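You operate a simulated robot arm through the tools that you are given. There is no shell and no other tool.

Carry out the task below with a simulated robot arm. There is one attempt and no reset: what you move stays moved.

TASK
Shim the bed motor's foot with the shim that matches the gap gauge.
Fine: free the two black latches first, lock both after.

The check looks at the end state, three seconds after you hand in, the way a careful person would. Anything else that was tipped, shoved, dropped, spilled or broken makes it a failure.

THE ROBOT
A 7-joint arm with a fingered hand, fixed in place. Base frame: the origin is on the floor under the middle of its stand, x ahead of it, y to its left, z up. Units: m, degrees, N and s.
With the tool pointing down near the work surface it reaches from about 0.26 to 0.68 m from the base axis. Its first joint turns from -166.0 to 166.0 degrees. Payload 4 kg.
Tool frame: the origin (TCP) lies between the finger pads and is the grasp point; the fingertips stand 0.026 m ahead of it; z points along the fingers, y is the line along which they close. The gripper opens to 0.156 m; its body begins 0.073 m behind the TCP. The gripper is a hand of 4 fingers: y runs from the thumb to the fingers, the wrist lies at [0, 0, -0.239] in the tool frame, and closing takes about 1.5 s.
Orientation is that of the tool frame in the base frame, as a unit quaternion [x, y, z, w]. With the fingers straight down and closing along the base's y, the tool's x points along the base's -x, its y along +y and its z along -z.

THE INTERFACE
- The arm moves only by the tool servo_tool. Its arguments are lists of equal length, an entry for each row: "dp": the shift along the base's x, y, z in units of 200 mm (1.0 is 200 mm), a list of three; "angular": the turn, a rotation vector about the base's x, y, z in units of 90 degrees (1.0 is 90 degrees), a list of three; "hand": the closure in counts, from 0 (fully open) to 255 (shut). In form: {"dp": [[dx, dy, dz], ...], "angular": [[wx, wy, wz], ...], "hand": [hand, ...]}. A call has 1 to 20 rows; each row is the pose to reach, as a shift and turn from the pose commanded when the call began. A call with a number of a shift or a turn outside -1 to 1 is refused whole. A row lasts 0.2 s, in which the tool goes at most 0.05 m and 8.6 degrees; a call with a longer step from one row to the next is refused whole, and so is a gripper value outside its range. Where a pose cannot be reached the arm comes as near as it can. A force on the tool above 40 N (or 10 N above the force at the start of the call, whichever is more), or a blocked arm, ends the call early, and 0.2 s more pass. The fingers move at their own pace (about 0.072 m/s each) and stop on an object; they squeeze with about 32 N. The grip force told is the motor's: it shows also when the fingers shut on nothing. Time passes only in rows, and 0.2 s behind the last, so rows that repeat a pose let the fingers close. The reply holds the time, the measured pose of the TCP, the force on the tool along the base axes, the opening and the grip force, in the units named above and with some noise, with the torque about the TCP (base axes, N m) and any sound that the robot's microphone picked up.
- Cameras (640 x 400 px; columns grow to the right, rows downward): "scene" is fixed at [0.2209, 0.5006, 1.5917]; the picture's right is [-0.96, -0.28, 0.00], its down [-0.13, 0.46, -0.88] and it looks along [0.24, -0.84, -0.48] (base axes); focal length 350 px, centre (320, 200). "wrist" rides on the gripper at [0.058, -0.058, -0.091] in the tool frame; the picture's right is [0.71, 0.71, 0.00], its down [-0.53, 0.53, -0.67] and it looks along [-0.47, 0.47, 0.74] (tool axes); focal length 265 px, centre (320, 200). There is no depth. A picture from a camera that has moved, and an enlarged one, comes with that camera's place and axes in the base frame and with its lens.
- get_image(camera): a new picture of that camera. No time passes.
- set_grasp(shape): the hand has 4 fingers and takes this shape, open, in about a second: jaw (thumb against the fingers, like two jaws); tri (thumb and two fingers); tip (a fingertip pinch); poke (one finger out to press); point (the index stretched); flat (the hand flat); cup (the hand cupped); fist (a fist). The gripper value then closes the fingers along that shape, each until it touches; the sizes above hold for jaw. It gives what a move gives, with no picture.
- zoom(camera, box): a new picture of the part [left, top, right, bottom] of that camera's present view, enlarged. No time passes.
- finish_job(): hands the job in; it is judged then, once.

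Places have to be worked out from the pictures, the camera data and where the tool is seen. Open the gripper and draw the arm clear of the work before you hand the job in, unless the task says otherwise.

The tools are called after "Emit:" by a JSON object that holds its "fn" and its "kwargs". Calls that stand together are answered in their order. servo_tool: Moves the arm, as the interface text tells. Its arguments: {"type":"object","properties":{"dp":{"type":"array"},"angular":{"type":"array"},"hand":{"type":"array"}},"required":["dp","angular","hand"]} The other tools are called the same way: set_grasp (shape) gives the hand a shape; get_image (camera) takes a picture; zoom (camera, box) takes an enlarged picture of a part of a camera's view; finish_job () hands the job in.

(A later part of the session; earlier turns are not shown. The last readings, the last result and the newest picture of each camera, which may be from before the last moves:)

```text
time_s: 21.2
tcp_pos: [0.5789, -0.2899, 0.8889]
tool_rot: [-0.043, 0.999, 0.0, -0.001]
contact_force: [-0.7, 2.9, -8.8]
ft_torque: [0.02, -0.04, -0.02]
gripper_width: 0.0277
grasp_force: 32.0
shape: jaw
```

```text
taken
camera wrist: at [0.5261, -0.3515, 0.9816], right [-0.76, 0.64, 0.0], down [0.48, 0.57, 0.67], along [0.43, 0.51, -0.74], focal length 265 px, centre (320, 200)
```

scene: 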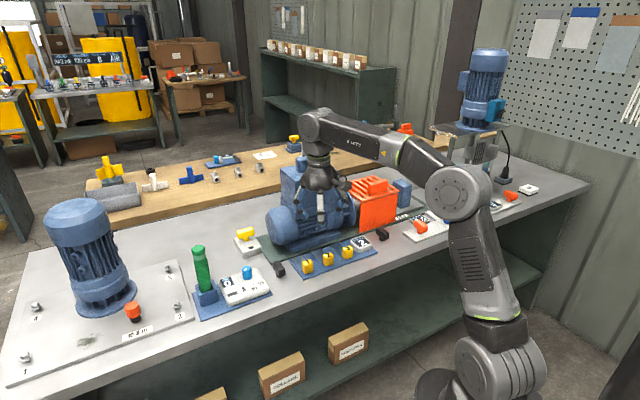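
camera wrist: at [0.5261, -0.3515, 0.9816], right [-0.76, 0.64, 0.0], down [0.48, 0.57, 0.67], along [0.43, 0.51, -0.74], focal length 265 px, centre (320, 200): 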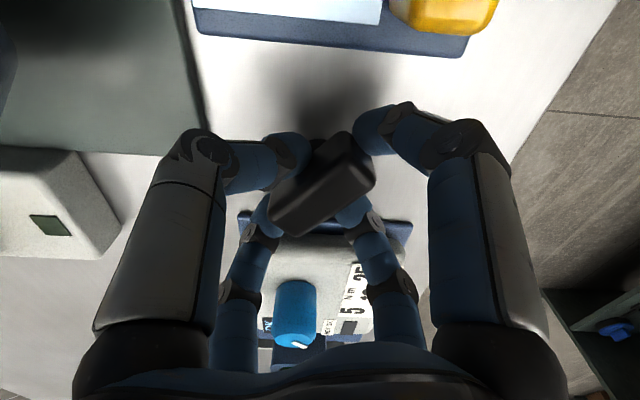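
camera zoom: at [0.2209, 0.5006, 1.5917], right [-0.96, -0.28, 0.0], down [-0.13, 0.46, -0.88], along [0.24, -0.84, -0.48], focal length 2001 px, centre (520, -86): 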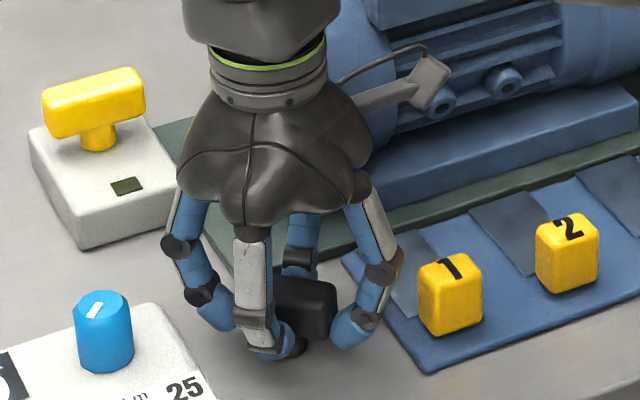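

Now about 50° turned and still free. A full 90° with this grip would bring the wrist camera close to the motor's end bell, so I release, lift, yaw back 90° and regrip for the rest.

Emit:
{"fn": "servo_tool", "kwargs": {"dp": [[0, 0, 0], [0, 0, 0], [0, 0, 0], [0, 0, 0], [0, 0, 0.08], [0, 0, 0.18], [0, 0, 0.27], [0, 0, 0.27]], "angular": [[0, 0, 0], [0, 0, 0], [0, 0, 0], [0, 0, 0], [0, 0, 0], [0, 0, 0], [0, 0, 0], [0, 0, 0]], "hand": [145, 145, 145, 145, 145, 145, 145, 145]}}

Emit:
{"fn": "servo_tool", "kwargs": {"dp": [[0, 0, 0], [0, 0, 0], [0, 0, 0], [0, 0, 0], [0, 0, 0], [0, 0, 0], [0, 0, 0], [0, 0, 0], [0, 0, 0], [0, 0, 0], [0, 0, 0], [0, 0, 0], [0, 0, 0]], "angular": [[0, 0, -0.0833], [0, 0, -0.1667], [0, 0, -0.25], [0, 0, -0.3333], [0, 0, -0.4167], [0, 0, -0.5], [0, 0, -0.5833], [0, 0, -0.6667], [0, 0, -0.75], [0, 0, -0.8333], [0, 0, -0.9167], [0, 0, -1.0], [0, 0, -1.0]], "hand": [145, 145, 145, 145, 145, 145, 145, 145, 145, 145, 145, 145, 145]}}

Emit:
{"fn": "get_image", "kwargs": {"camera": "wrist"}}

Emit:
{"fn": "zoom", "kwargs": {"camera": "scene", "box": [245, 215, 325, 285]}}

```text
time_s: 23.0
tcp_pos: [0.5791, -0.2884, 0.9436]
tool_rot: [-0.042, 0.999, -0.001, -0.001]
contact_force: [0.2, 0.4, 0.3]
ft_torque: [-0.01, -0.01, 0.03]
gripper_width: 0.0668
grasp_force: 0.0
shape: jaw
```

```text
time_s: 25.8
tcp_pos: [0.5792, -0.2897, 0.9432]
tool_rot: [0.677, 0.736, 0.001, -0.001]
contact_force: [-0.5, -0.3, -0.7]
ft_torque: [-0.02, 0.01, -0.05]
gripper_width: 0.0669
grasp_force: 0.1
shape: jaw
```

```text
taken
camera wrist: at [0.5165, -0.2355, 1.0362], right [0.65, 0.76, 0.0], down [0.57, -0.48, 0.67], along [0.51, -0.43, -0.74], focal length 265 px, centre (320, 200)
```

wrist: 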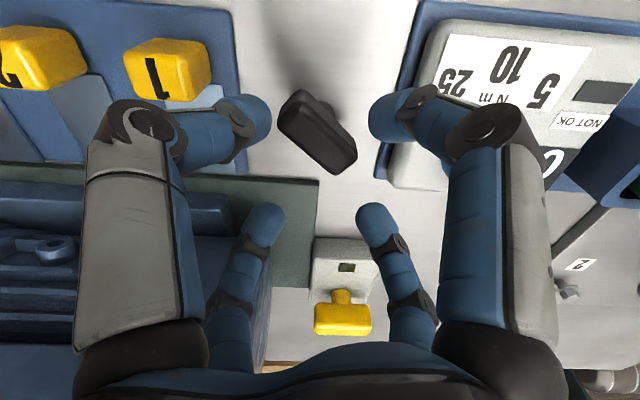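

```text
5.71 times, centred on (285, 250) of scene
camera zoom: at [0.2209, 0.5006, 1.5917], right [-0.96, -0.28, 0.0], down [-0.13, 0.46, -0.88], along [0.24, -0.84, -0.48], focal length 2001 px, centre (520, -86)
```

zoom: 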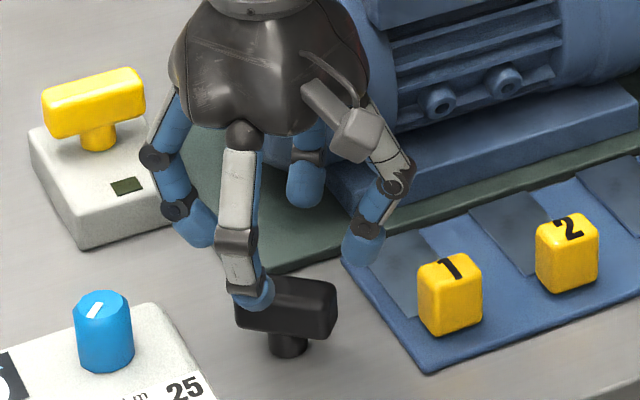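

The bar stays where I left it (about 50°). I descend again, grip it, and turn the remaining 40°.

Emit:
{"fn": "servo_tool", "kwargs": {"dp": [[0, 0, -0.06], [0, 0, -0.12], [0, 0, -0.18], [0, 0, -0.23], [0, 0, -0.265], [0, 0, -0.265]], "angular": [[0, 0, 0], [0, 0, 0], [0, 0, 0], [0, 0, 0], [0, 0, 0], [0, 0, 0]], "hand": [145, 145, 145, 145, 145, 145]}}

Emit:
{"fn": "servo_tool", "kwargs": {"dp": [[0, 0, 0], [0, 0, 0], [0, 0, 0], [0, 0, 0], [0, 0, 0], [0, 0, 0]], "angular": [[0, 0, 0], [0, 0, 0], [0, 0, 0], [0, 0, 0], [0, 0, 0], [0, 0, 0]], "hand": [165, 185, 205, 225, 225, 225]}}

Emit:
{"fn": "servo_tool", "kwargs": {"dp": [[0, 0, 0], [0, 0, 0], [0, 0, 0], [0, 0, 0], [0, 0, 0], [0, 0, 0], [0, 0, 0], [0, 0, 0]], "angular": [[0, 0, 0.065], [0, 0, 0.13], [0, 0, 0.195], [0, 0, 0.26], [0, 0, 0.325], [0, 0, 0.39], [0, 0, 0.447], [0, 0, 0.447]], "hand": [225, 225, 225, 225, 225, 225, 225, 225]}}

Emit:
{"fn": "get_image", "kwargs": {"camera": "wrist"}}

Emit:
{"fn": "zoom", "kwargs": {"camera": "scene", "box": [245, 215, 325, 285]}}

```text
time_s: 27.2
tcp_pos: [0.5784, -0.2892, 0.892]
tool_rot: [0.677, 0.736, 0.001, 0.0]
contact_force: [-0.2, 0.0, 0.4]
ft_torque: [-0.03, 0.01, -0.02]
gripper_width: 0.0667
grasp_force: 0.1
shape: jaw
```

```text
time_s: 28.6
tcp_pos: [0.5785, -0.289, 0.8906]
tool_rot: [0.677, 0.736, 0.0, 0.0]
contact_force: [0.2, -0.6, -6.2]
ft_torque: [-0.01, 0.07, 0.0]
gripper_width: 0.0383
grasp_force: 32.2
shape: jaw
```

```text
time_s: 30.4
tcp_pos: [0.5788, -0.2905, 0.8911]
tool_rot: [0.381, 0.924, -0.001, -0.001]
contact_force: [4.3, -3.6, -20.8]
ft_torque: [-0.1, -0.03, 0.03]
gripper_width: 0.0377
grasp_force: 32.2
shape: jaw
```

```text
taken
camera wrist: at [0.4965, -0.2892, 0.9828], right [0.0, 1.0, 0.0], down [0.75, 0.0, 0.67], along [0.67, 0.0, -0.75], focal length 265 px, centre (320, 200)
```

wrist: 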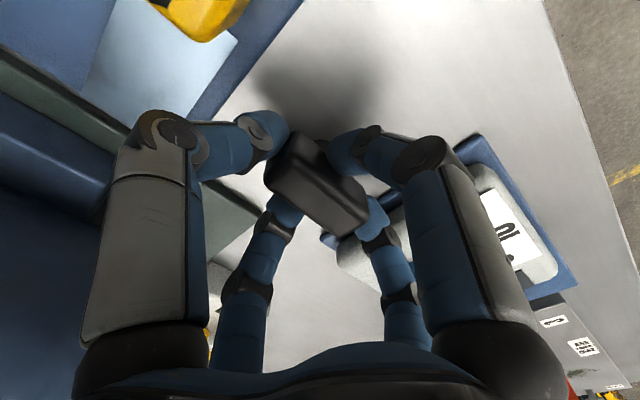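

```text
5.71 times, centred on (285, 250) of scene
camera zoom: at [0.2209, 0.5006, 1.5917], right [-0.96, -0.28, 0.0], down [-0.13, 0.46, -0.88], along [0.24, -0.84, -0.48], focal length 2001 px, centre (520, -86)
```

zoom: 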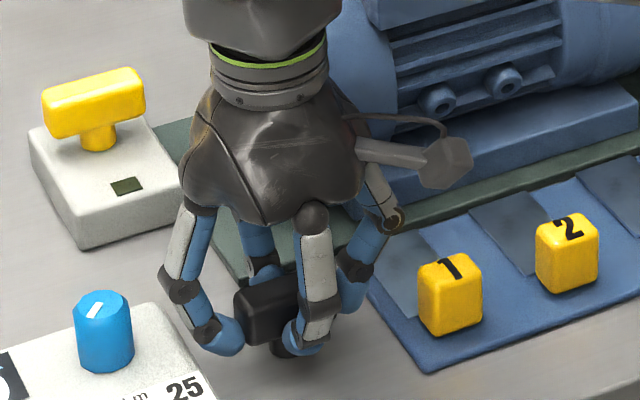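

The bar is now along the bench edge. I release, lift off, and inspect it.

Emit:
{"fn": "servo_tool", "kwargs": {"dp": [[0, 0, 0], [0, 0, 0], [0, 0, 0], [0, 0, 0], [0, 0, 0.08], [0, 0, 0.18], [0, 0, 0.3], [0, 0, 0.4], [0, 0, 0.4]], "angular": [[0, 0, 0], [0, 0, 0], [0, 0, 0], [0, 0, 0], [0, 0, 0], [0, 0, 0], [0, 0, 0], [0, 0, 0], [0, 0, 0]], "hand": [145, 145, 145, 145, 145, 145, 145, 145, 145]}}

Emit:
{"fn": "get_image", "kwargs": {"camera": "wrist"}}

Emit:
{"fn": "zoom", "kwargs": {"camera": "scene", "box": [245, 215, 325, 285]}}

Emit:
{"fn": "zoom", "kwargs": {"camera": "scene", "box": [285, 210, 405, 290]}}

```text
time_s: 32.4
tcp_pos: [0.5783, -0.2885, 0.9725]
tool_rot: [0.383, 0.924, 0.001, 0.0]
contact_force: [0.3, 0.2, -0.5]
ft_torque: [-0.01, 0.0, 0.0]
gripper_width: 0.0668
grasp_force: 0.1
shape: jaw
```

```text
taken
camera wrist: at [0.4957, -0.2886, 1.0636], right [0.0, 1.0, 0.0], down [0.74, 0.0, 0.67], along [0.67, 0.0, -0.74], focal length 265 px, centre (320, 200)
```

wrist: 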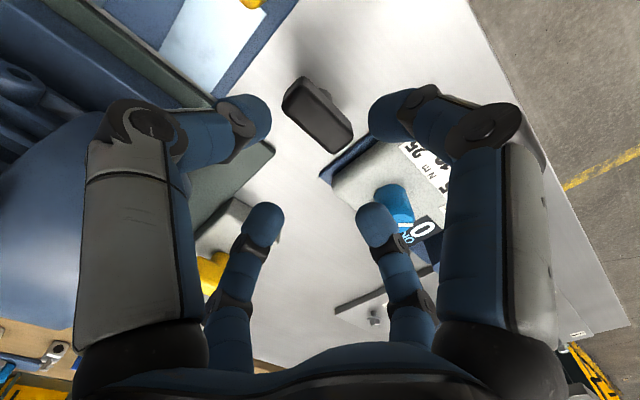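

```text
5.71 times, centred on (285, 250) of scene
camera zoom: at [0.2209, 0.5006, 1.5917], right [-0.96, -0.28, 0.0], down [-0.13, 0.46, -0.88], along [0.24, -0.84, -0.48], focal length 2001 px, centre (520, -86)
```

zoom: 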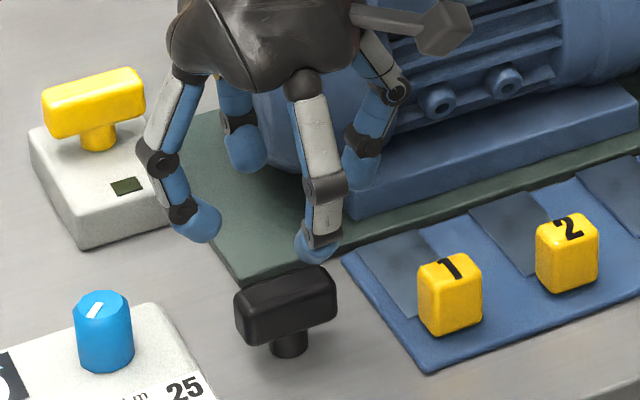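

```text
5.00 times, centred on (345, 250) of scene
camera zoom: at [0.2209, 0.5006, 1.5917], right [-0.96, -0.28, 0.0], down [-0.13, 0.46, -0.88], along [0.24, -0.84, -0.48], focal length 1751 px, centre (195, -50)
```

zoom: 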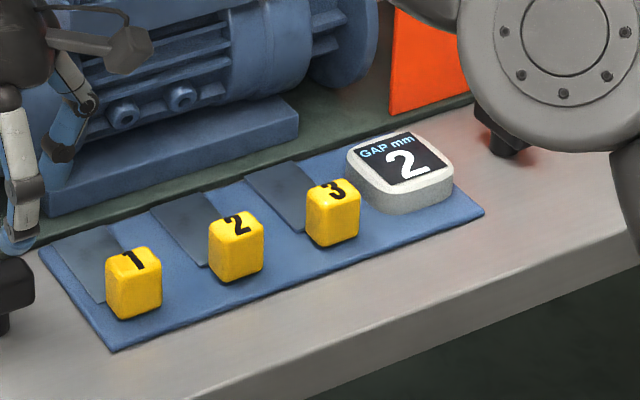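

The bar now lies along the bench edge. I zoom to check the angle precisely.

Emit:
{"fn": "zoom", "kwargs": {"camera": "wrist", "box": [260, 50, 380, 170]}}

Emit:
{"fn": "zoom", "kwargs": {"camera": "scene", "box": [255, 245, 305, 285]}}

```text
3.33 times, centred on (320, 110) of wrist
camera zoom: at [0.4957, -0.2886, 1.0636], right [0.0, 1.0, 0.0], down [0.74, 0.0, 0.67], along [0.67, 0.0, -0.74], focal length 885 px, centre (320, 500)
```

zoom: 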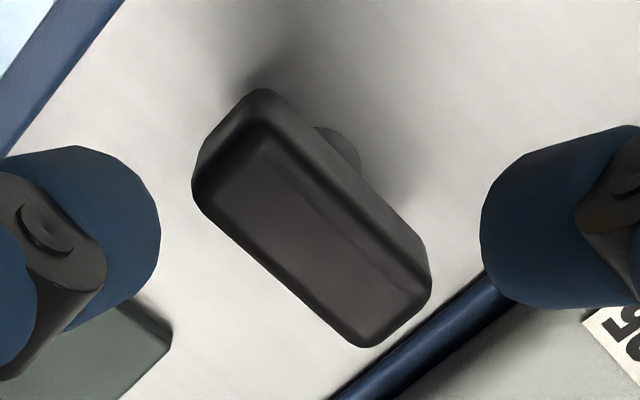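

```text
10.00 times, centred on (280, 265) of scene
camera zoom: at [0.2209, 0.5006, 1.5917], right [-0.96, -0.28, 0.0], down [-0.13, 0.46, -0.88], along [0.24, -0.84, -0.48], focal length 3501 px, centre (720, -450)
```

zoom: 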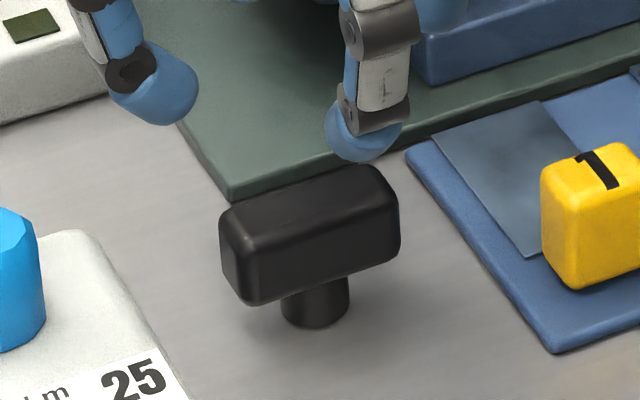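

Latch 1 is turned a clean 90°. Latch 2 has the orange guard close behind it (about 67 mm), so I move to a clear spot facing it and check the other hand shapes in the air.

Emit:
{"fn": "servo_tool", "kwargs": {"dp": [[-0.02, 0.02, 0.1], [-0.06, 0.06, 0.25], [-0.15, 0.05, 0.4], [-0.3, -0.0, 0.5], [-0.5, -0.1, 0.54], [-0.68, -0.2, 0.54], [-0.86, -0.3, 0.54], [-1.0, -0.4, 0.54], [-1.0, -0.52, 0.54], [-1.0, -0.62, 0.54]], "angular": [[0, 0, 0], [0, 0, -0.05], [0, 0, -0.1], [0, 0, -0.15], [0, 0, -0.2], [0, 0, -0.26], [0, 0, -0.32], [0, 0, -0.38], [0, 0, -0.44], [0, 0, -0.5]], "hand": [145, 100, 60, 60, 60, 60, 60, 60, 60, 60]}}

Emit:
{"fn": "servo_tool", "kwargs": {"dp": [[-0.15, -0.02, 0], [-0.3, -0.05, 0], [-0.45, -0.06, 0], [-0.475, -0.06, 0], [-0.475, -0.06, 0]], "angular": [[0, 0, 0], [0, 0, 0], [0, 0, 0], [0, 0, 0], [0, 0, 0]], "hand": [60, 60, 60, 60, 60]}}

Emit:
{"fn": "set_grasp", "kwargs": {"shape": "poke"}}

Emit:
{"fn": "get_image", "kwargs": {"camera": "wrist"}}

Emit:
{"fn": "zoom", "kwargs": {"camera": "scene", "box": [300, 130, 460, 260]}}

```text
time_s: 34.6
tcp_pos: [0.3803, -0.4145, 1.0802]
tool_rot: [0.707, 0.707, 0.001, -0.001]
contact_force: [0.2, 0.3, -0.3]
ft_torque: [0.04, 0.01, 0.0]
gripper_width: 0.119
grasp_force: 0.0
shape: jaw
```

```text
time_s: 35.8
tcp_pos: [0.285, -0.426, 1.0786]
tool_rot: [0.707, 0.707, 0.001, -0.001]
contact_force: [0.0, -0.1, 0.4]
ft_torque: [0.02, -0.01, -0.02]
gripper_width: 0.119
grasp_force: 0.0
shape: jaw
```

```text
time_s: 36.7
tcp_pos: [0.2848, -0.4253, 1.0782]
tool_rot: [0.707, 0.707, 0.001, -0.001]
contact_force: [-0.3, 0.1, 0.0]
ft_torque: [0.01, 0.02, 0.01]
gripper_width: 0.0
grasp_force: 0.1
shape: poke
```

```text
taken
camera wrist: at [0.2261, -0.3668, 1.1705], right [0.71, 0.71, 0.0], down [0.53, -0.53, 0.67], along [0.47, -0.47, -0.74], focal length 265 px, centre (320, 200)
```

wrist: 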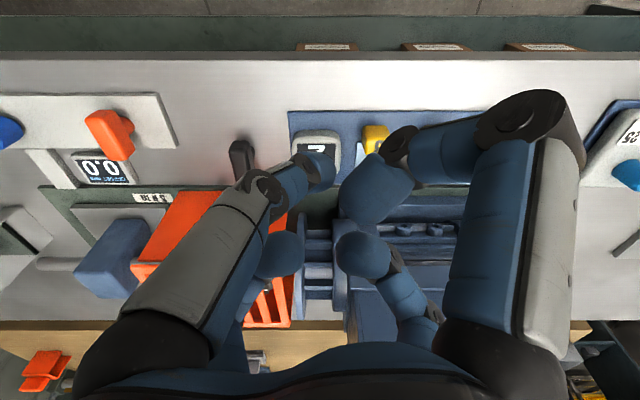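

```text
3.08 times, centred on (380, 195) of scene
camera zoom: at [0.2209, 0.5006, 1.5917], right [-0.96, -0.28, 0.0], down [-0.13, 0.46, -0.88], along [0.24, -0.84, -0.48], focal length 1077 px, centre (135, 215)
```

zoom: 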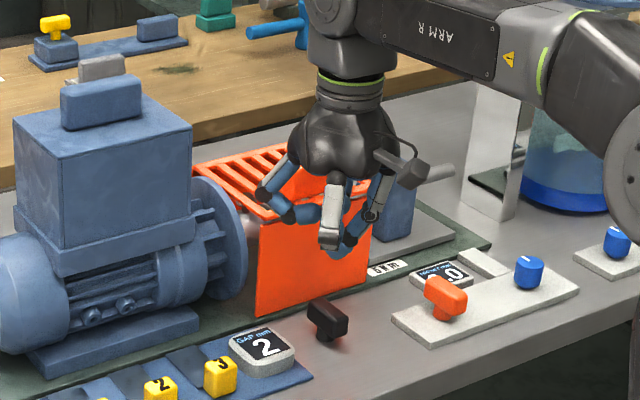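

Poke sticks out only slightly below the curled fingers. I look at the "point" and "tri" shapes too.

Emit:
{"fn": "set_grasp", "kwargs": {"shape": "point"}}

Emit:
{"fn": "get_image", "kwargs": {"camera": "wrist"}}

Emit:
{"fn": "zoom", "kwargs": {"camera": "scene", "box": [340, 150, 440, 250]}}

Emit:
{"fn": "set_grasp", "kwargs": {"shape": "tri"}}

Emit:
{"fn": "get_image", "kwargs": {"camera": "wrist"}}

Emit:
{"fn": "zoom", "kwargs": {"camera": "scene", "box": [340, 150, 440, 250]}}

```text
time_s: 37.6
tcp_pos: [0.2836, -0.4257, 1.0784]
tool_rot: [0.707, 0.707, 0.001, -0.001]
contact_force: [0.2, 0.3, -0.1]
ft_torque: [0.0, 0.03, 0.0]
gripper_width: 0.15
grasp_force: 0.2
shape: point
```

```text
taken
camera wrist: at [0.2261, -0.3668, 1.1706], right [0.71, 0.71, 0.0], down [0.53, -0.53, 0.67], along [0.47, -0.47, -0.74], focal length 265 px, centre (320, 200)
```

wrist: 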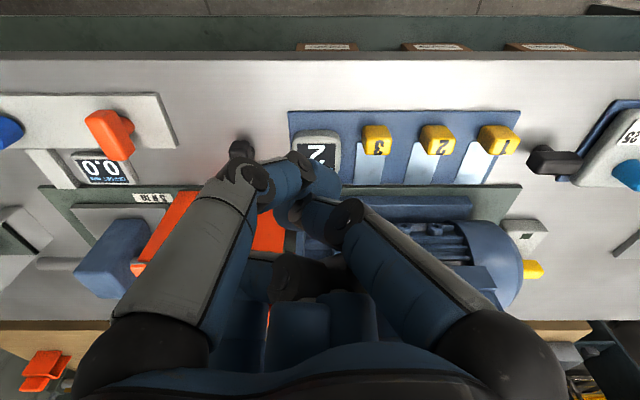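

```text
4.00 times, centred on (390, 200) of scene
camera zoom: at [0.2209, 0.5006, 1.5917], right [-0.96, -0.28, 0.0], down [-0.13, 0.46, -0.88], along [0.24, -0.84, -0.48], focal length 1400 px, centre (40, 200)
```

zoom: 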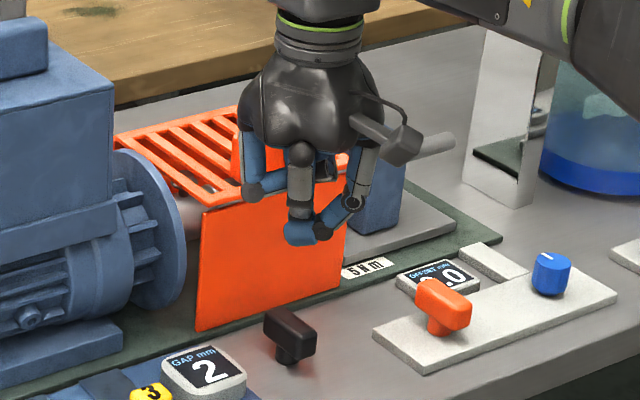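

```text
time_s: 38.5
tcp_pos: [0.2852, -0.4257, 1.0776]
tool_rot: [0.707, 0.707, 0.001, 0.0]
contact_force: [0.2, -0.9, -0.2]
ft_torque: [0.01, -0.01, -0.02]
gripper_width: 0.1558
grasp_force: 0.0
shape: tri
```

```text
taken
camera wrist: at [0.2261, -0.3668, 1.1706], right [0.71, 0.71, 0.0], down [0.53, -0.53, 0.67], along [0.47, -0.47, -0.74], focal length 265 px, centre (320, 200)
```

wrist: 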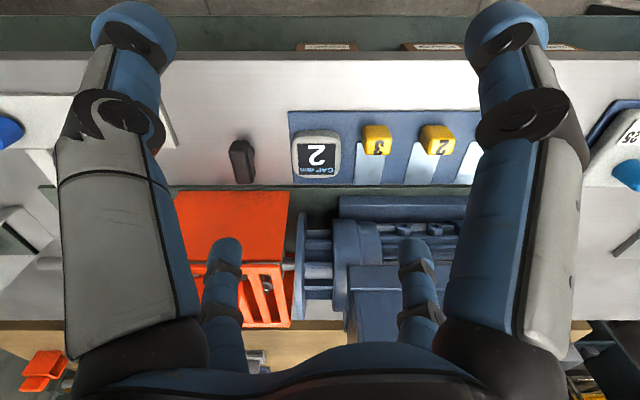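

```text
4.00 times, centred on (390, 200) of scene
camera zoom: at [0.2209, 0.5006, 1.5917], right [-0.96, -0.28, 0.0], down [-0.13, 0.46, -0.88], along [0.24, -0.84, -0.48], focal length 1400 px, centre (40, 200)
```

zoom: 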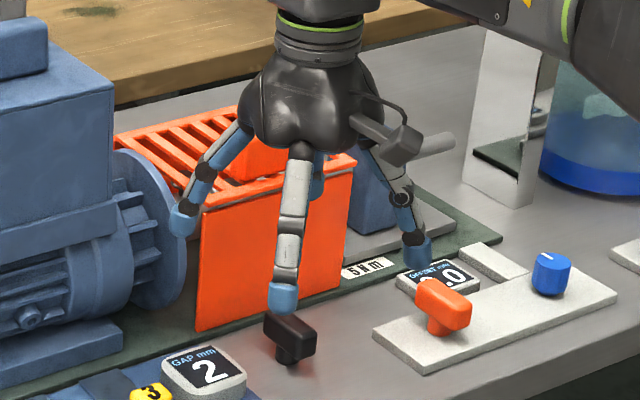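

Gauge still reads 2. I zoom on latch 2 and the guard from here.

Emit:
{"fn": "zoom", "kwargs": {"camera": "wrist", "box": [170, 110, 330, 270]}}

Emit:
{"fn": "zoom", "kwargs": {"camera": "wrist", "box": [280, 100, 480, 225]}}

```text
2.50 times, centred on (250, 190) of wrist
camera zoom: at [0.2261, -0.3668, 1.1706], right [0.71, 0.71, 0.0], down [0.53, -0.53, 0.67], along [0.47, -0.47, -0.74], focal length 664 px, centre (495, 225)
```

zoom: 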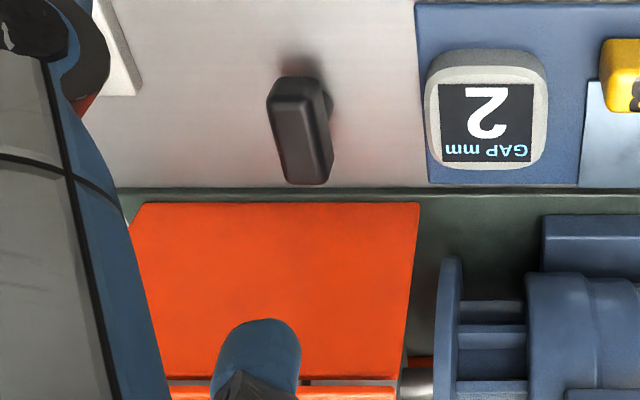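

```text
3.20 times, centred on (380, 162) of wrist
camera zoom: at [0.2261, -0.3668, 1.1706], right [0.71, 0.71, 0.0], down [0.53, -0.53, 0.67], along [0.47, -0.47, -0.74], focal length 849 px, centre (128, 320)
```

zoom: 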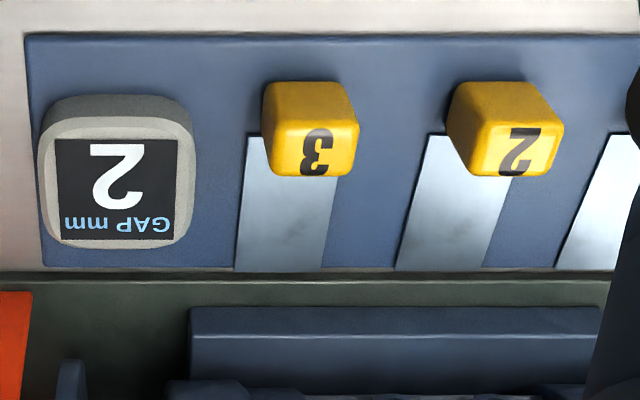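

Latch 2 is at about u=-0.20, v=0.615 (x≈0.29, y≈-0.58), and the guard face is only about 68 mm behind it. I'll free it with the hand diagonal to the guard: straddle the bar's near end, sweep it round, then square it with a squeeze. First I hover for alignment.

Emit:
{"fn": "set_grasp", "kwargs": {"shape": "jaw"}}

Emit:
{"fn": "servo_tool", "kwargs": {"dp": [[-0.02, -0.1, 0], [-0.05, -0.22, 0], [-0.08, -0.34, -0.06], [-0.11, -0.46, -0.16], [-0.1355, -0.583, -0.28], [-0.1355, -0.583, -0.39], [-0.1355, -0.583, -0.49], [-0.1355, -0.583, -0.49]], "angular": [[0, 0, 0], [0, 0, 0], [0, 0, 0], [0, 0, 0], [0, 0, 0], [0, 0, 0], [0, 0, 0], [0, 0, 0]], "hand": [145, 145, 145, 145, 145, 145, 145, 145]}}

Emit:
{"fn": "get_image", "kwargs": {"camera": "wrist"}}

Emit:
{"fn": "zoom", "kwargs": {"camera": "wrist", "box": [240, 60, 400, 220]}}

Emit:
{"fn": "zoom", "kwargs": {"camera": "scene", "box": [340, 170, 440, 250]}}

```text
time_s: 39.4
tcp_pos: [0.285, -0.4262, 1.0786]
tool_rot: [0.707, 0.708, 0.001, -0.001]
contact_force: [-0.4, -0.5, -0.9]
ft_torque: [0.0, 0.01, -0.01]
gripper_width: 0.1563
grasp_force: 0.0
shape: jaw
```

```text
time_s: 41.2
tcp_pos: [0.2566, -0.5426, 0.9811]
tool_rot: [0.707, 0.707, 0.0, 0.0]
contact_force: [-0.2, -0.4, -0.6]
ft_torque: [-0.01, 0.03, -0.03]
gripper_width: 0.0674
grasp_force: 0.1
shape: jaw
```

```text
taken
camera wrist: at [0.1977, -0.4836, 1.073], right [0.71, 0.71, 0.0], down [0.53, -0.53, 0.67], along [0.47, -0.47, -0.74], focal length 265 px, centre (320, 200)
```

wrist: 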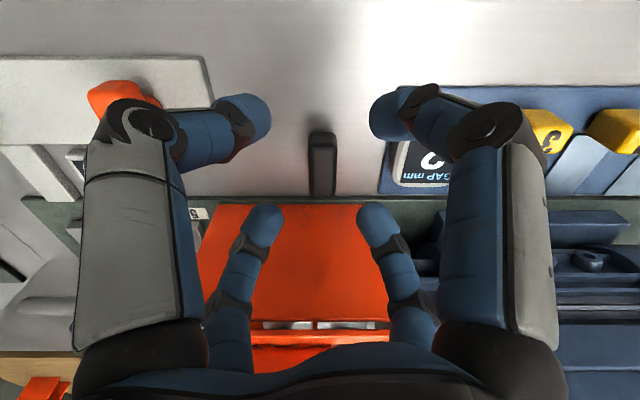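

```text
2.50 times, centred on (320, 140) of wrist
camera zoom: at [0.1977, -0.4836, 1.073], right [0.71, 0.71, 0.0], down [0.53, -0.53, 0.67], along [0.47, -0.47, -0.74], focal length 664 px, centre (320, 350)
```

zoom: 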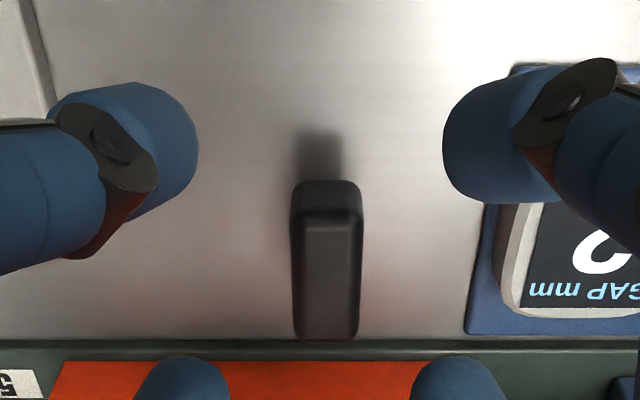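

```text
5.00 times, centred on (390, 210) of scene
camera zoom: at [0.2209, 0.5006, 1.5917], right [-0.96, -0.28, 0.0], down [-0.13, 0.46, -0.88], along [0.24, -0.84, -0.48], focal length 1751 px, centre (-30, 150)
```

zoom: 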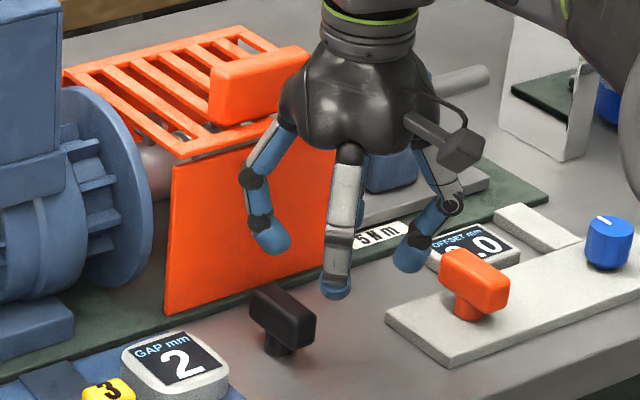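

The two front fingers straddle the bar's near end symmetrically. I descend to TCP z≈0.893.

Emit:
{"fn": "servo_tool", "kwargs": {"dp": [[0, 0, -0.08], [0, 0, -0.16], [0, 0, -0.24], [0, 0, -0.31], [0, 0, -0.37], [0, 0, -0.41], [0, 0, -0.44], [0, 0, -0.44]], "angular": [[0, 0, 0], [0, 0, 0], [0, 0, 0], [0, 0, 0], [0, 0, 0], [0, 0, 0], [0, 0, 0], [0, 0, 0]], "hand": [145, 145, 145, 145, 145, 145, 145, 145]}}

Emit:
{"fn": "get_image", "kwargs": {"camera": "wrist"}}

Emit:
{"fn": "zoom", "kwargs": {"camera": "scene", "box": [340, 170, 440, 250]}}

```text
time_s: 43.0
tcp_pos: [0.2572, -0.5417, 0.8942]
tool_rot: [0.707, 0.707, 0.001, -0.001]
contact_force: [-0.3, -0.6, -0.3]
ft_torque: [-0.01, 0.03, 0.0]
gripper_width: 0.0674
grasp_force: 0.0
shape: jaw
```

```text
taken
camera wrist: at [0.1985, -0.4837, 0.9866], right [0.71, 0.71, 0.0], down [0.53, -0.53, 0.67], along [0.47, -0.47, -0.74], focal length 265 px, centre (320, 200)
```

wrist: 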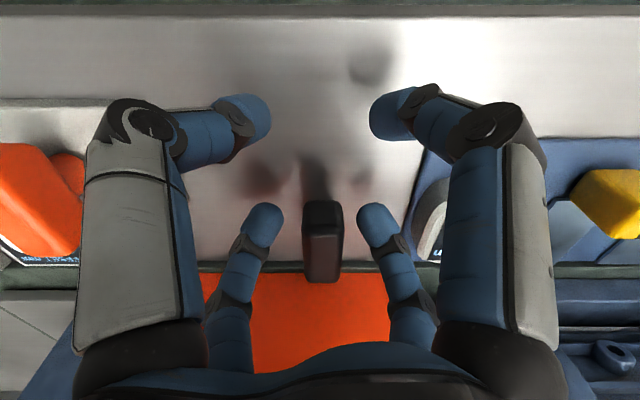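

```text
5.00 times, centred on (390, 210) of scene
camera zoom: at [0.2209, 0.5006, 1.5917], right [-0.96, -0.28, 0.0], down [-0.13, 0.46, -0.88], along [0.24, -0.84, -0.48], focal length 1751 px, centre (-30, 150)
```

zoom: 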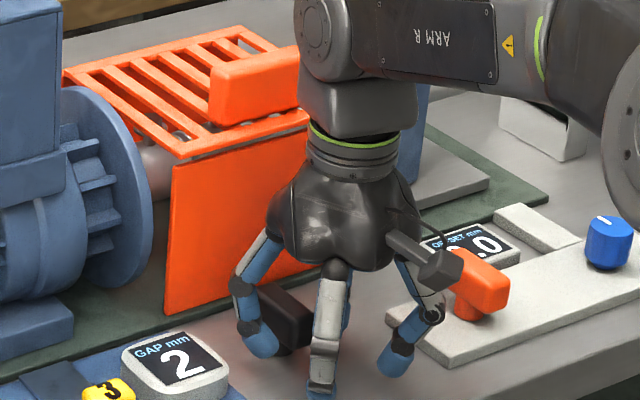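

The bar's near end is between the two front fingers, with no contact. I sweep the right-front finger against its +u side in an arc, first to about 40°.

Emit:
{"fn": "servo_tool", "kwargs": {"dp": [[-0.03, -0.023, 0], [-0.055, -0.022, 0], [-0.082, -0.0212, 0], [-0.107, -0.0295, 0], [-0.1312, -0.0378, 0], [-0.1312, -0.0378, 0]], "angular": [[0, 0, 0], [0, 0, 0], [0, 0, 0], [0, 0, 0], [0, 0, 0], [0, 0, 0]], "hand": [145, 145, 145, 145, 145, 145]}}

Emit:
{"fn": "get_image", "kwargs": {"camera": "wrist"}}

Emit:
{"fn": "zoom", "kwargs": {"camera": "scene", "box": [340, 170, 440, 250]}}

```text
time_s: 44.4
tcp_pos: [0.2312, -0.5495, 0.8928]
tool_rot: [0.707, 0.708, 0.0, -0.001]
contact_force: [0.3, 1.2, 0.0]
ft_torque: [0.0, -0.02, 0.03]
gripper_width: 0.0683
grasp_force: 0.0
shape: jaw
```

```text
taken
camera wrist: at [0.1724, -0.4915, 0.9856], right [0.71, 0.71, 0.0], down [0.53, -0.53, 0.67], along [0.47, -0.47, -0.74], focal length 265 px, centre (320, 200)
```

wrist: 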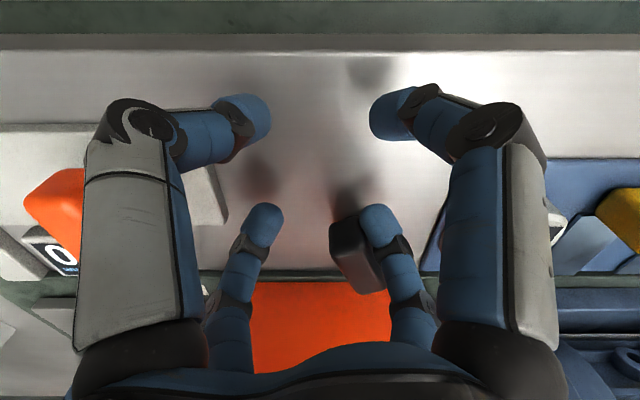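

```text
5.00 times, centred on (390, 210) of scene
camera zoom: at [0.2209, 0.5006, 1.5917], right [-0.96, -0.28, 0.0], down [-0.13, 0.46, -0.88], along [0.24, -0.84, -0.48], focal length 1751 px, centre (-30, 150)
```

zoom: 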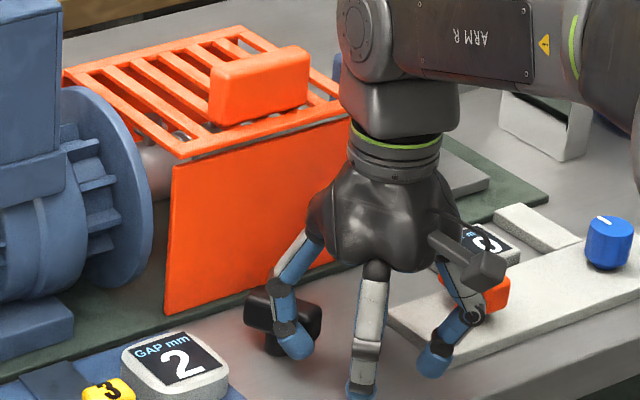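

The bar is rotating counter-clockwise, about 20° so far. I continue the sweep, keeping the thumb clear of the orange handle.

Emit:
{"fn": "servo_tool", "kwargs": {"dp": [[-0.02, -0.016, 0], [-0.04, -0.033, 0], [-0.0565, -0.0538, 0], [-0.0565, -0.0538, 0]], "angular": [[0, 0, 0], [0, 0, 0], [0, 0, 0], [0, 0, 0]], "hand": [145, 145, 145, 145]}}

Emit:
{"fn": "get_image", "kwargs": {"camera": "wrist"}}

Emit:
{"fn": "zoom", "kwargs": {"camera": "scene", "box": [340, 170, 440, 250]}}

```text
time_s: 45.4
tcp_pos: [0.2196, -0.56, 0.895]
tool_rot: [0.707, 0.707, 0.001, -0.001]
contact_force: [0.8, 2.2, -0.2]
ft_torque: [-0.01, 0.03, 0.11]
gripper_width: 0.0678
grasp_force: 0.1
shape: jaw
```

```text
taken
camera wrist: at [0.1609, -0.5022, 0.9864], right [0.71, 0.71, 0.0], down [0.53, -0.53, 0.67], along [0.47, -0.47, -0.74], focal length 265 px, centre (320, 200)
```

wrist: 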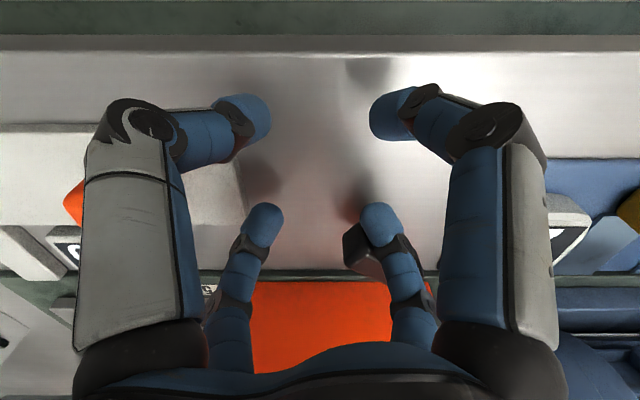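

```text
5.00 times, centred on (390, 210) of scene
camera zoom: at [0.2209, 0.5006, 1.5917], right [-0.96, -0.28, 0.0], down [-0.13, 0.46, -0.88], along [0.24, -0.84, -0.48], focal length 1751 px, centre (-30, 150)
```

zoom: 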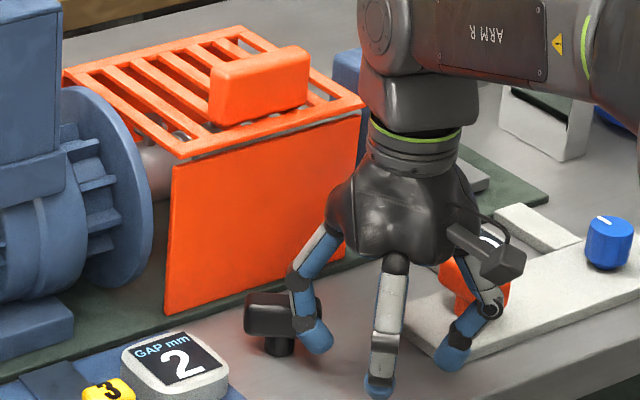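

Now roughly 50°. I extend the sweep outward and then toward the latch axis to bring it closer to 90°.

Emit:
{"fn": "servo_tool", "kwargs": {"dp": [[-0.023, -0.0194, 0], [-0.0318, -0.046, 0], [-0.0177, -0.0601, 0], [-0.0177, -0.0601, 0]], "angular": [[0, 0, 0], [0, 0, 0], [0, 0, 0], [0, 0, 0]], "hand": [145, 145, 145, 145]}}

Emit:
{"fn": "get_image", "kwargs": {"camera": "wrist"}}

Emit:
{"fn": "zoom", "kwargs": {"camera": "scene", "box": [340, 170, 440, 250]}}

```text
time_s: 46.4
tcp_pos: [0.2168, -0.5725, 0.8938]
tool_rot: [0.707, 0.707, 0.0, -0.001]
contact_force: [-3.1, 1.3, 0.5]
ft_torque: [-0.04, -0.1, 0.14]
gripper_width: 0.0666
grasp_force: 0.1
shape: jaw
```

```text
taken
camera wrist: at [0.1576, -0.5135, 0.9856], right [0.71, 0.71, 0.0], down [0.53, -0.53, 0.67], along [0.47, -0.47, -0.75], focal length 265 px, centre (320, 200)
```

wrist: 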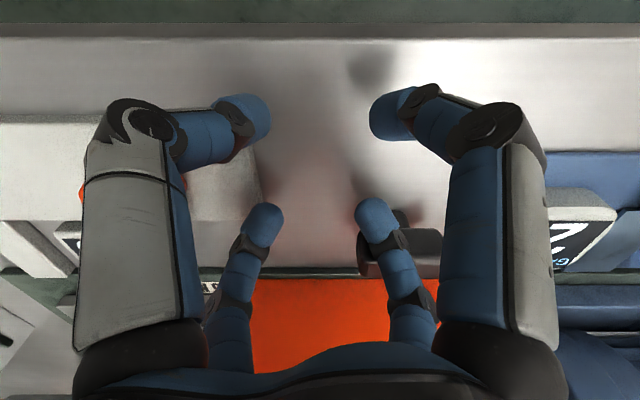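

```text
5.00 times, centred on (390, 210) of scene
camera zoom: at [0.2209, 0.5006, 1.5917], right [-0.96, -0.28, 0.0], down [-0.13, 0.46, -0.88], along [0.24, -0.84, -0.48], focal length 1751 px, centre (-30, 150)
```

zoom: 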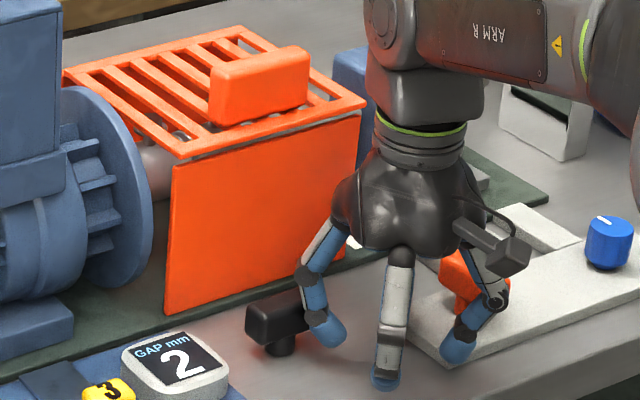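

The bar looks nearly parallel to the bench edge now. I lift straight up and inspect.

Emit:
{"fn": "servo_tool", "kwargs": {"dp": [[-0.01, 0.01, 0.06], [-0.02, 0.02, 0.16], [-0.02, 0.02, 0.28], [-0.0, 0.0, 0.4], [0.0, 0.0, 0.45], [0.0, 0.0, 0.45]], "angular": [[0, 0, 0], [0, 0, 0], [0, 0, 0], [0, 0, 0], [0, 0, 0], [0, 0, 0]], "hand": [145, 145, 145, 145, 145, 145]}}

Emit:
{"fn": "get_image", "kwargs": {"camera": "wrist"}}

Emit:
{"fn": "zoom", "kwargs": {"camera": "wrist", "box": [300, 100, 440, 220]}}

Emit:
{"fn": "zoom", "kwargs": {"camera": "scene", "box": [340, 170, 440, 250]}}

```text
time_s: 47.8
tcp_pos: [0.2166, -0.5721, 0.9825]
tool_rot: [0.707, 0.707, 0.001, 0.0]
contact_force: [-0.1, 0.2, 0.5]
ft_torque: [0.03, 0.01, 0.01]
gripper_width: 0.0672
grasp_force: 0.1
shape: jaw
```

```text
taken
camera wrist: at [0.1575, -0.514, 1.0748], right [0.71, 0.71, 0.0], down [0.53, -0.53, 0.67], along [0.47, -0.47, -0.74], focal length 265 px, centre (320, 200)
```

wrist: 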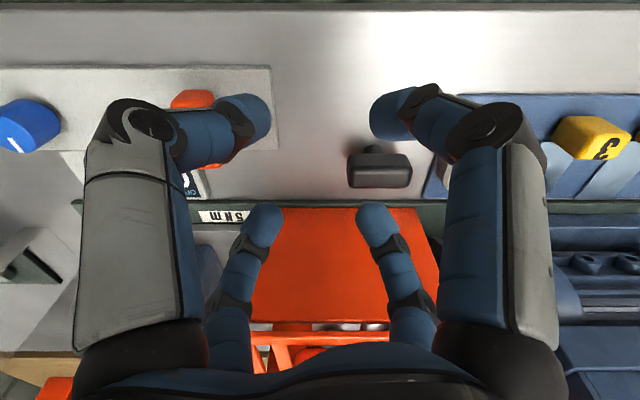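

```text
3.33 times, centred on (370, 160) of wrist
camera zoom: at [0.1575, -0.514, 1.0748], right [0.71, 0.71, 0.0], down [0.53, -0.53, 0.67], along [0.47, -0.47, -0.74], focal length 885 px, centre (153, 333)
```

zoom: 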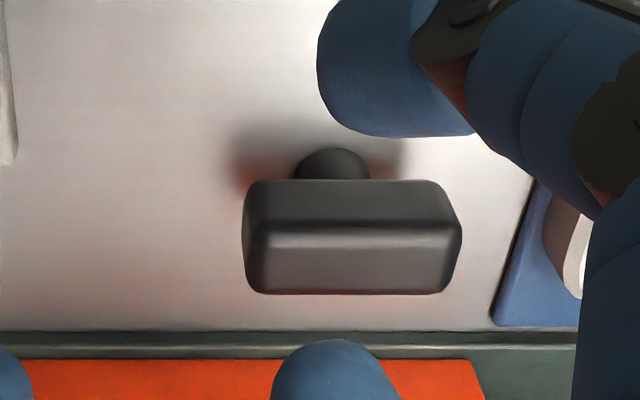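

```text
5.00 times, centred on (390, 210) of scene
camera zoom: at [0.2209, 0.5006, 1.5917], right [-0.96, -0.28, 0.0], down [-0.13, 0.46, -0.88], along [0.24, -0.84, -0.48], focal length 1751 px, centre (-30, 150)
```

zoom: 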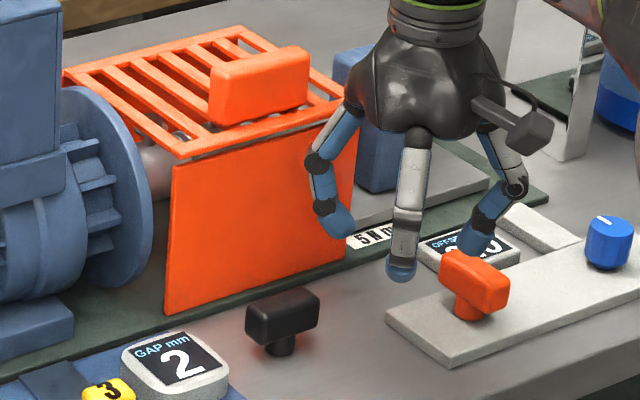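

Latch 2 is squarely turned too, and the orange handle and gauge are undisturbed. Now I move over shim 2 to look at it and the motor foot.

Emit:
{"fn": "servo_tool", "kwargs": {"dp": [[0.05, 0.1, 0.08], [0.15, 0.25, 0.15], [0.3, 0.4, 0.15], [0.47, 0.55, 0.15], [0.64, 0.7, 0.15], [0.8, 0.84, 0.15], [0.93, 0.95, 0.15], [1.0, 1.0, 0.15], [1.0, 1.0, 0.15]], "angular": [[0, 0, 0], [0, 0, 0], [0, 0, 0], [0, 0, 0], [0, 0, 0], [0, 0, 0], [0, 0, 0], [0, 0, 0], [0, 0, 0]], "hand": [100, 60, 60, 60, 60, 60, 60, 60, 60]}}

Emit:
{"fn": "get_image", "kwargs": {"camera": "wrist"}}

Emit:
{"fn": "zoom", "kwargs": {"camera": "wrist", "box": [220, 80, 420, 220]}}

Emit:
{"fn": "zoom", "kwargs": {"camera": "scene", "box": [250, 130, 400, 280]}}

```text
time_s: 49.8
tcp_pos: [0.4159, -0.3725, 1.0123]
tool_rot: [0.707, 0.708, 0.001, 0.0]
contact_force: [-0.3, -0.1, -0.2]
ft_torque: [-0.01, -0.01, 0.03]
gripper_width: 0.1188
grasp_force: 0.1
shape: jaw
```

```text
taken
camera wrist: at [0.3579, -0.3143, 1.1049], right [0.71, 0.71, 0.0], down [0.53, -0.53, 0.67], along [0.47, -0.47, -0.74], focal length 265 px, centre (320, 200)
```

wrist: 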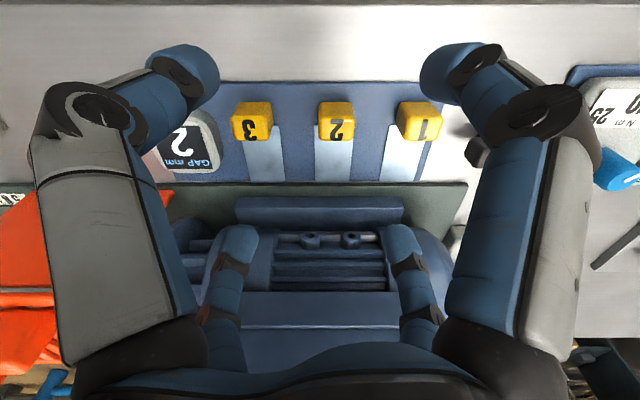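

```text
2.86 times, centred on (320, 150) of wrist
camera zoom: at [0.3579, -0.3143, 1.1049], right [0.71, 0.71, 0.0], down [0.53, -0.53, 0.67], along [0.47, -0.47, -0.74], focal length 758 px, centre (320, 343)
```

zoom: 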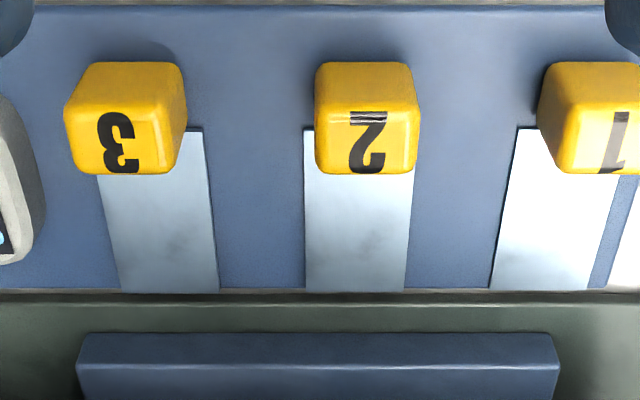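

```text
2.67 times, centred on (325, 205) of scene
camera zoom: at [0.2209, 0.5006, 1.5917], right [-0.96, -0.28, 0.0], down [-0.13, 0.46, -0.88], along [0.24, -0.84, -0.48], focal length 934 px, centre (307, 187)
```

zoom: 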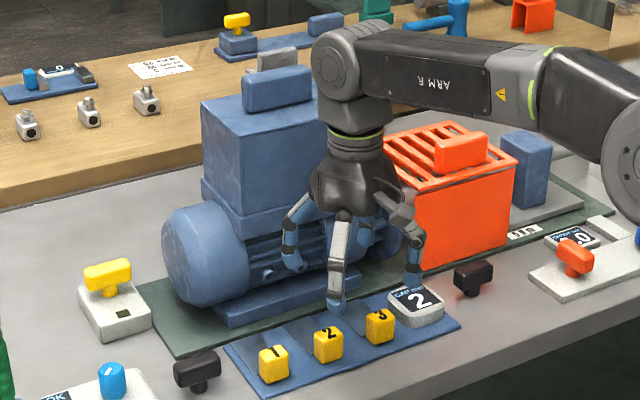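

I look closely at the bottom edge of the foot for the gap, from both cameras.

Emit:
{"fn": "zoom", "kwargs": {"camera": "scene", "box": [280, 225, 350, 265]}}

Emit:
{"fn": "zoom", "kwargs": {"camera": "wrist", "box": [230, 170, 410, 240]}}

Emit:
{"fn": "zoom", "kwargs": {"camera": "scene", "box": [260, 175, 360, 265]}}

```text
9.14 times, centred on (315, 245) of scene
camera zoom: at [0.2209, 0.5006, 1.5917], right [-0.96, -0.28, 0.0], down [-0.13, 0.46, -0.88], along [0.24, -0.84, -0.48], focal length 3201 px, centre (366, -211)
```

zoom: 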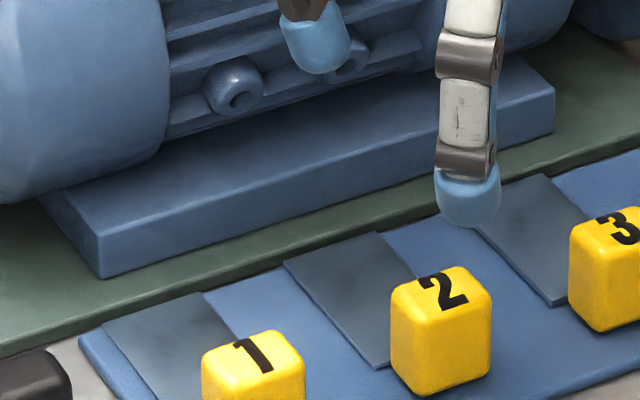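

```text
3.56 times, centred on (320, 205) of wrist
camera zoom: at [0.3579, -0.3143, 1.1049], right [0.71, 0.71, 0.0], down [0.53, -0.53, 0.67], along [0.47, -0.47, -0.74], focal length 944 px, centre (320, 182)
```

zoom: 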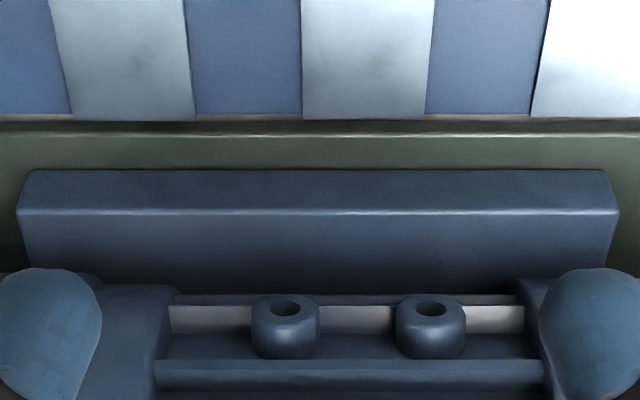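

```text
4.44 times, centred on (310, 220) of scene
camera zoom: at [0.2209, 0.5006, 1.5917], right [-0.96, -0.28, 0.0], down [-0.13, 0.46, -0.88], along [0.24, -0.84, -0.48], focal length 1556 px, centre (364, 111)
```

zoom: 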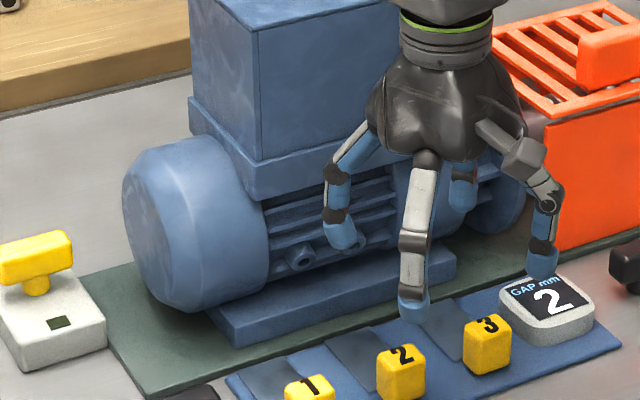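

I zoom much tighter on the foot's bottom edge and shim plates with the scene camera; zooms are re-rendered, so this should show any gap.

Emit:
{"fn": "zoom", "kwargs": {"camera": "scene", "box": [286, 244, 310, 260]}}

Emit:
{"fn": "zoom", "kwargs": {"camera": "scene", "box": [306, 238, 330, 254]}}

Emit:
{"fn": "zoom", "kwargs": {"camera": "wrist", "box": [290, 165, 350, 205]}}

```text
16.00 times, centred on (298, 252) of scene
camera zoom: at [0.2209, 0.5006, 1.5917], right [-0.96, -0.28, 0.0], down [-0.13, 0.46, -0.88], along [0.24, -0.84, -0.48], focal length 5602 px, centre (672, -632)
```

zoom: 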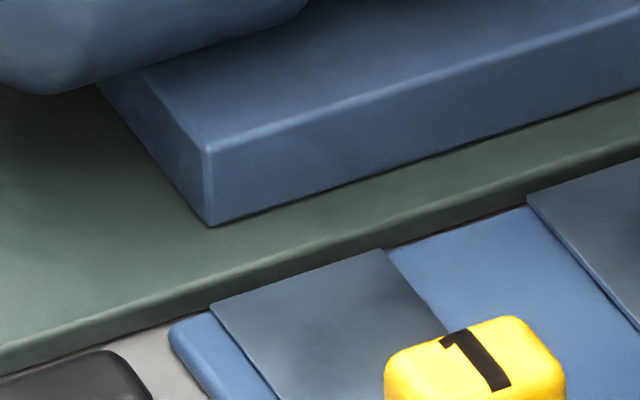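

```text
16.00 times, centred on (318, 246) of scene
camera zoom: at [0.2209, 0.5006, 1.5917], right [-0.96, -0.28, 0.0], down [-0.13, 0.46, -0.88], along [0.24, -0.84, -0.48], focal length 5602 px, centre (352, -536)
```

zoom: 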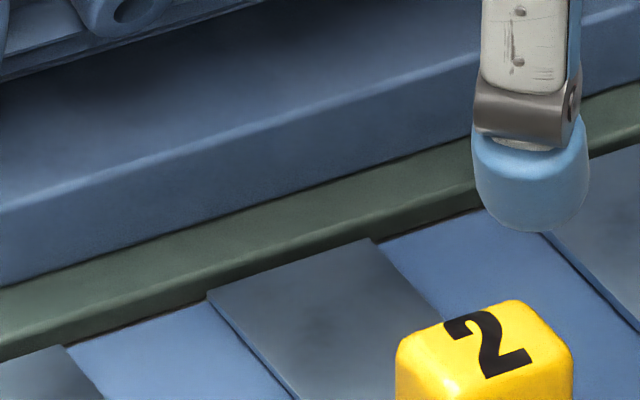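

```text
10.00 times, centred on (320, 185) of wrist
camera zoom: at [0.3579, -0.3143, 1.1049], right [0.71, 0.71, 0.0], down [0.53, -0.53, 0.67], along [0.47, -0.47, -0.74], focal length 2654 px, centre (320, 350)
```

zoom: 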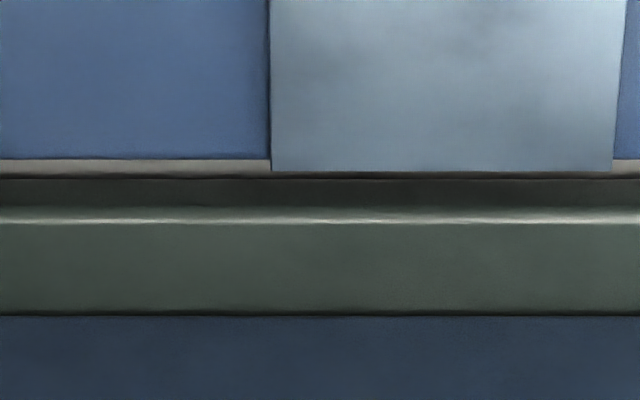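

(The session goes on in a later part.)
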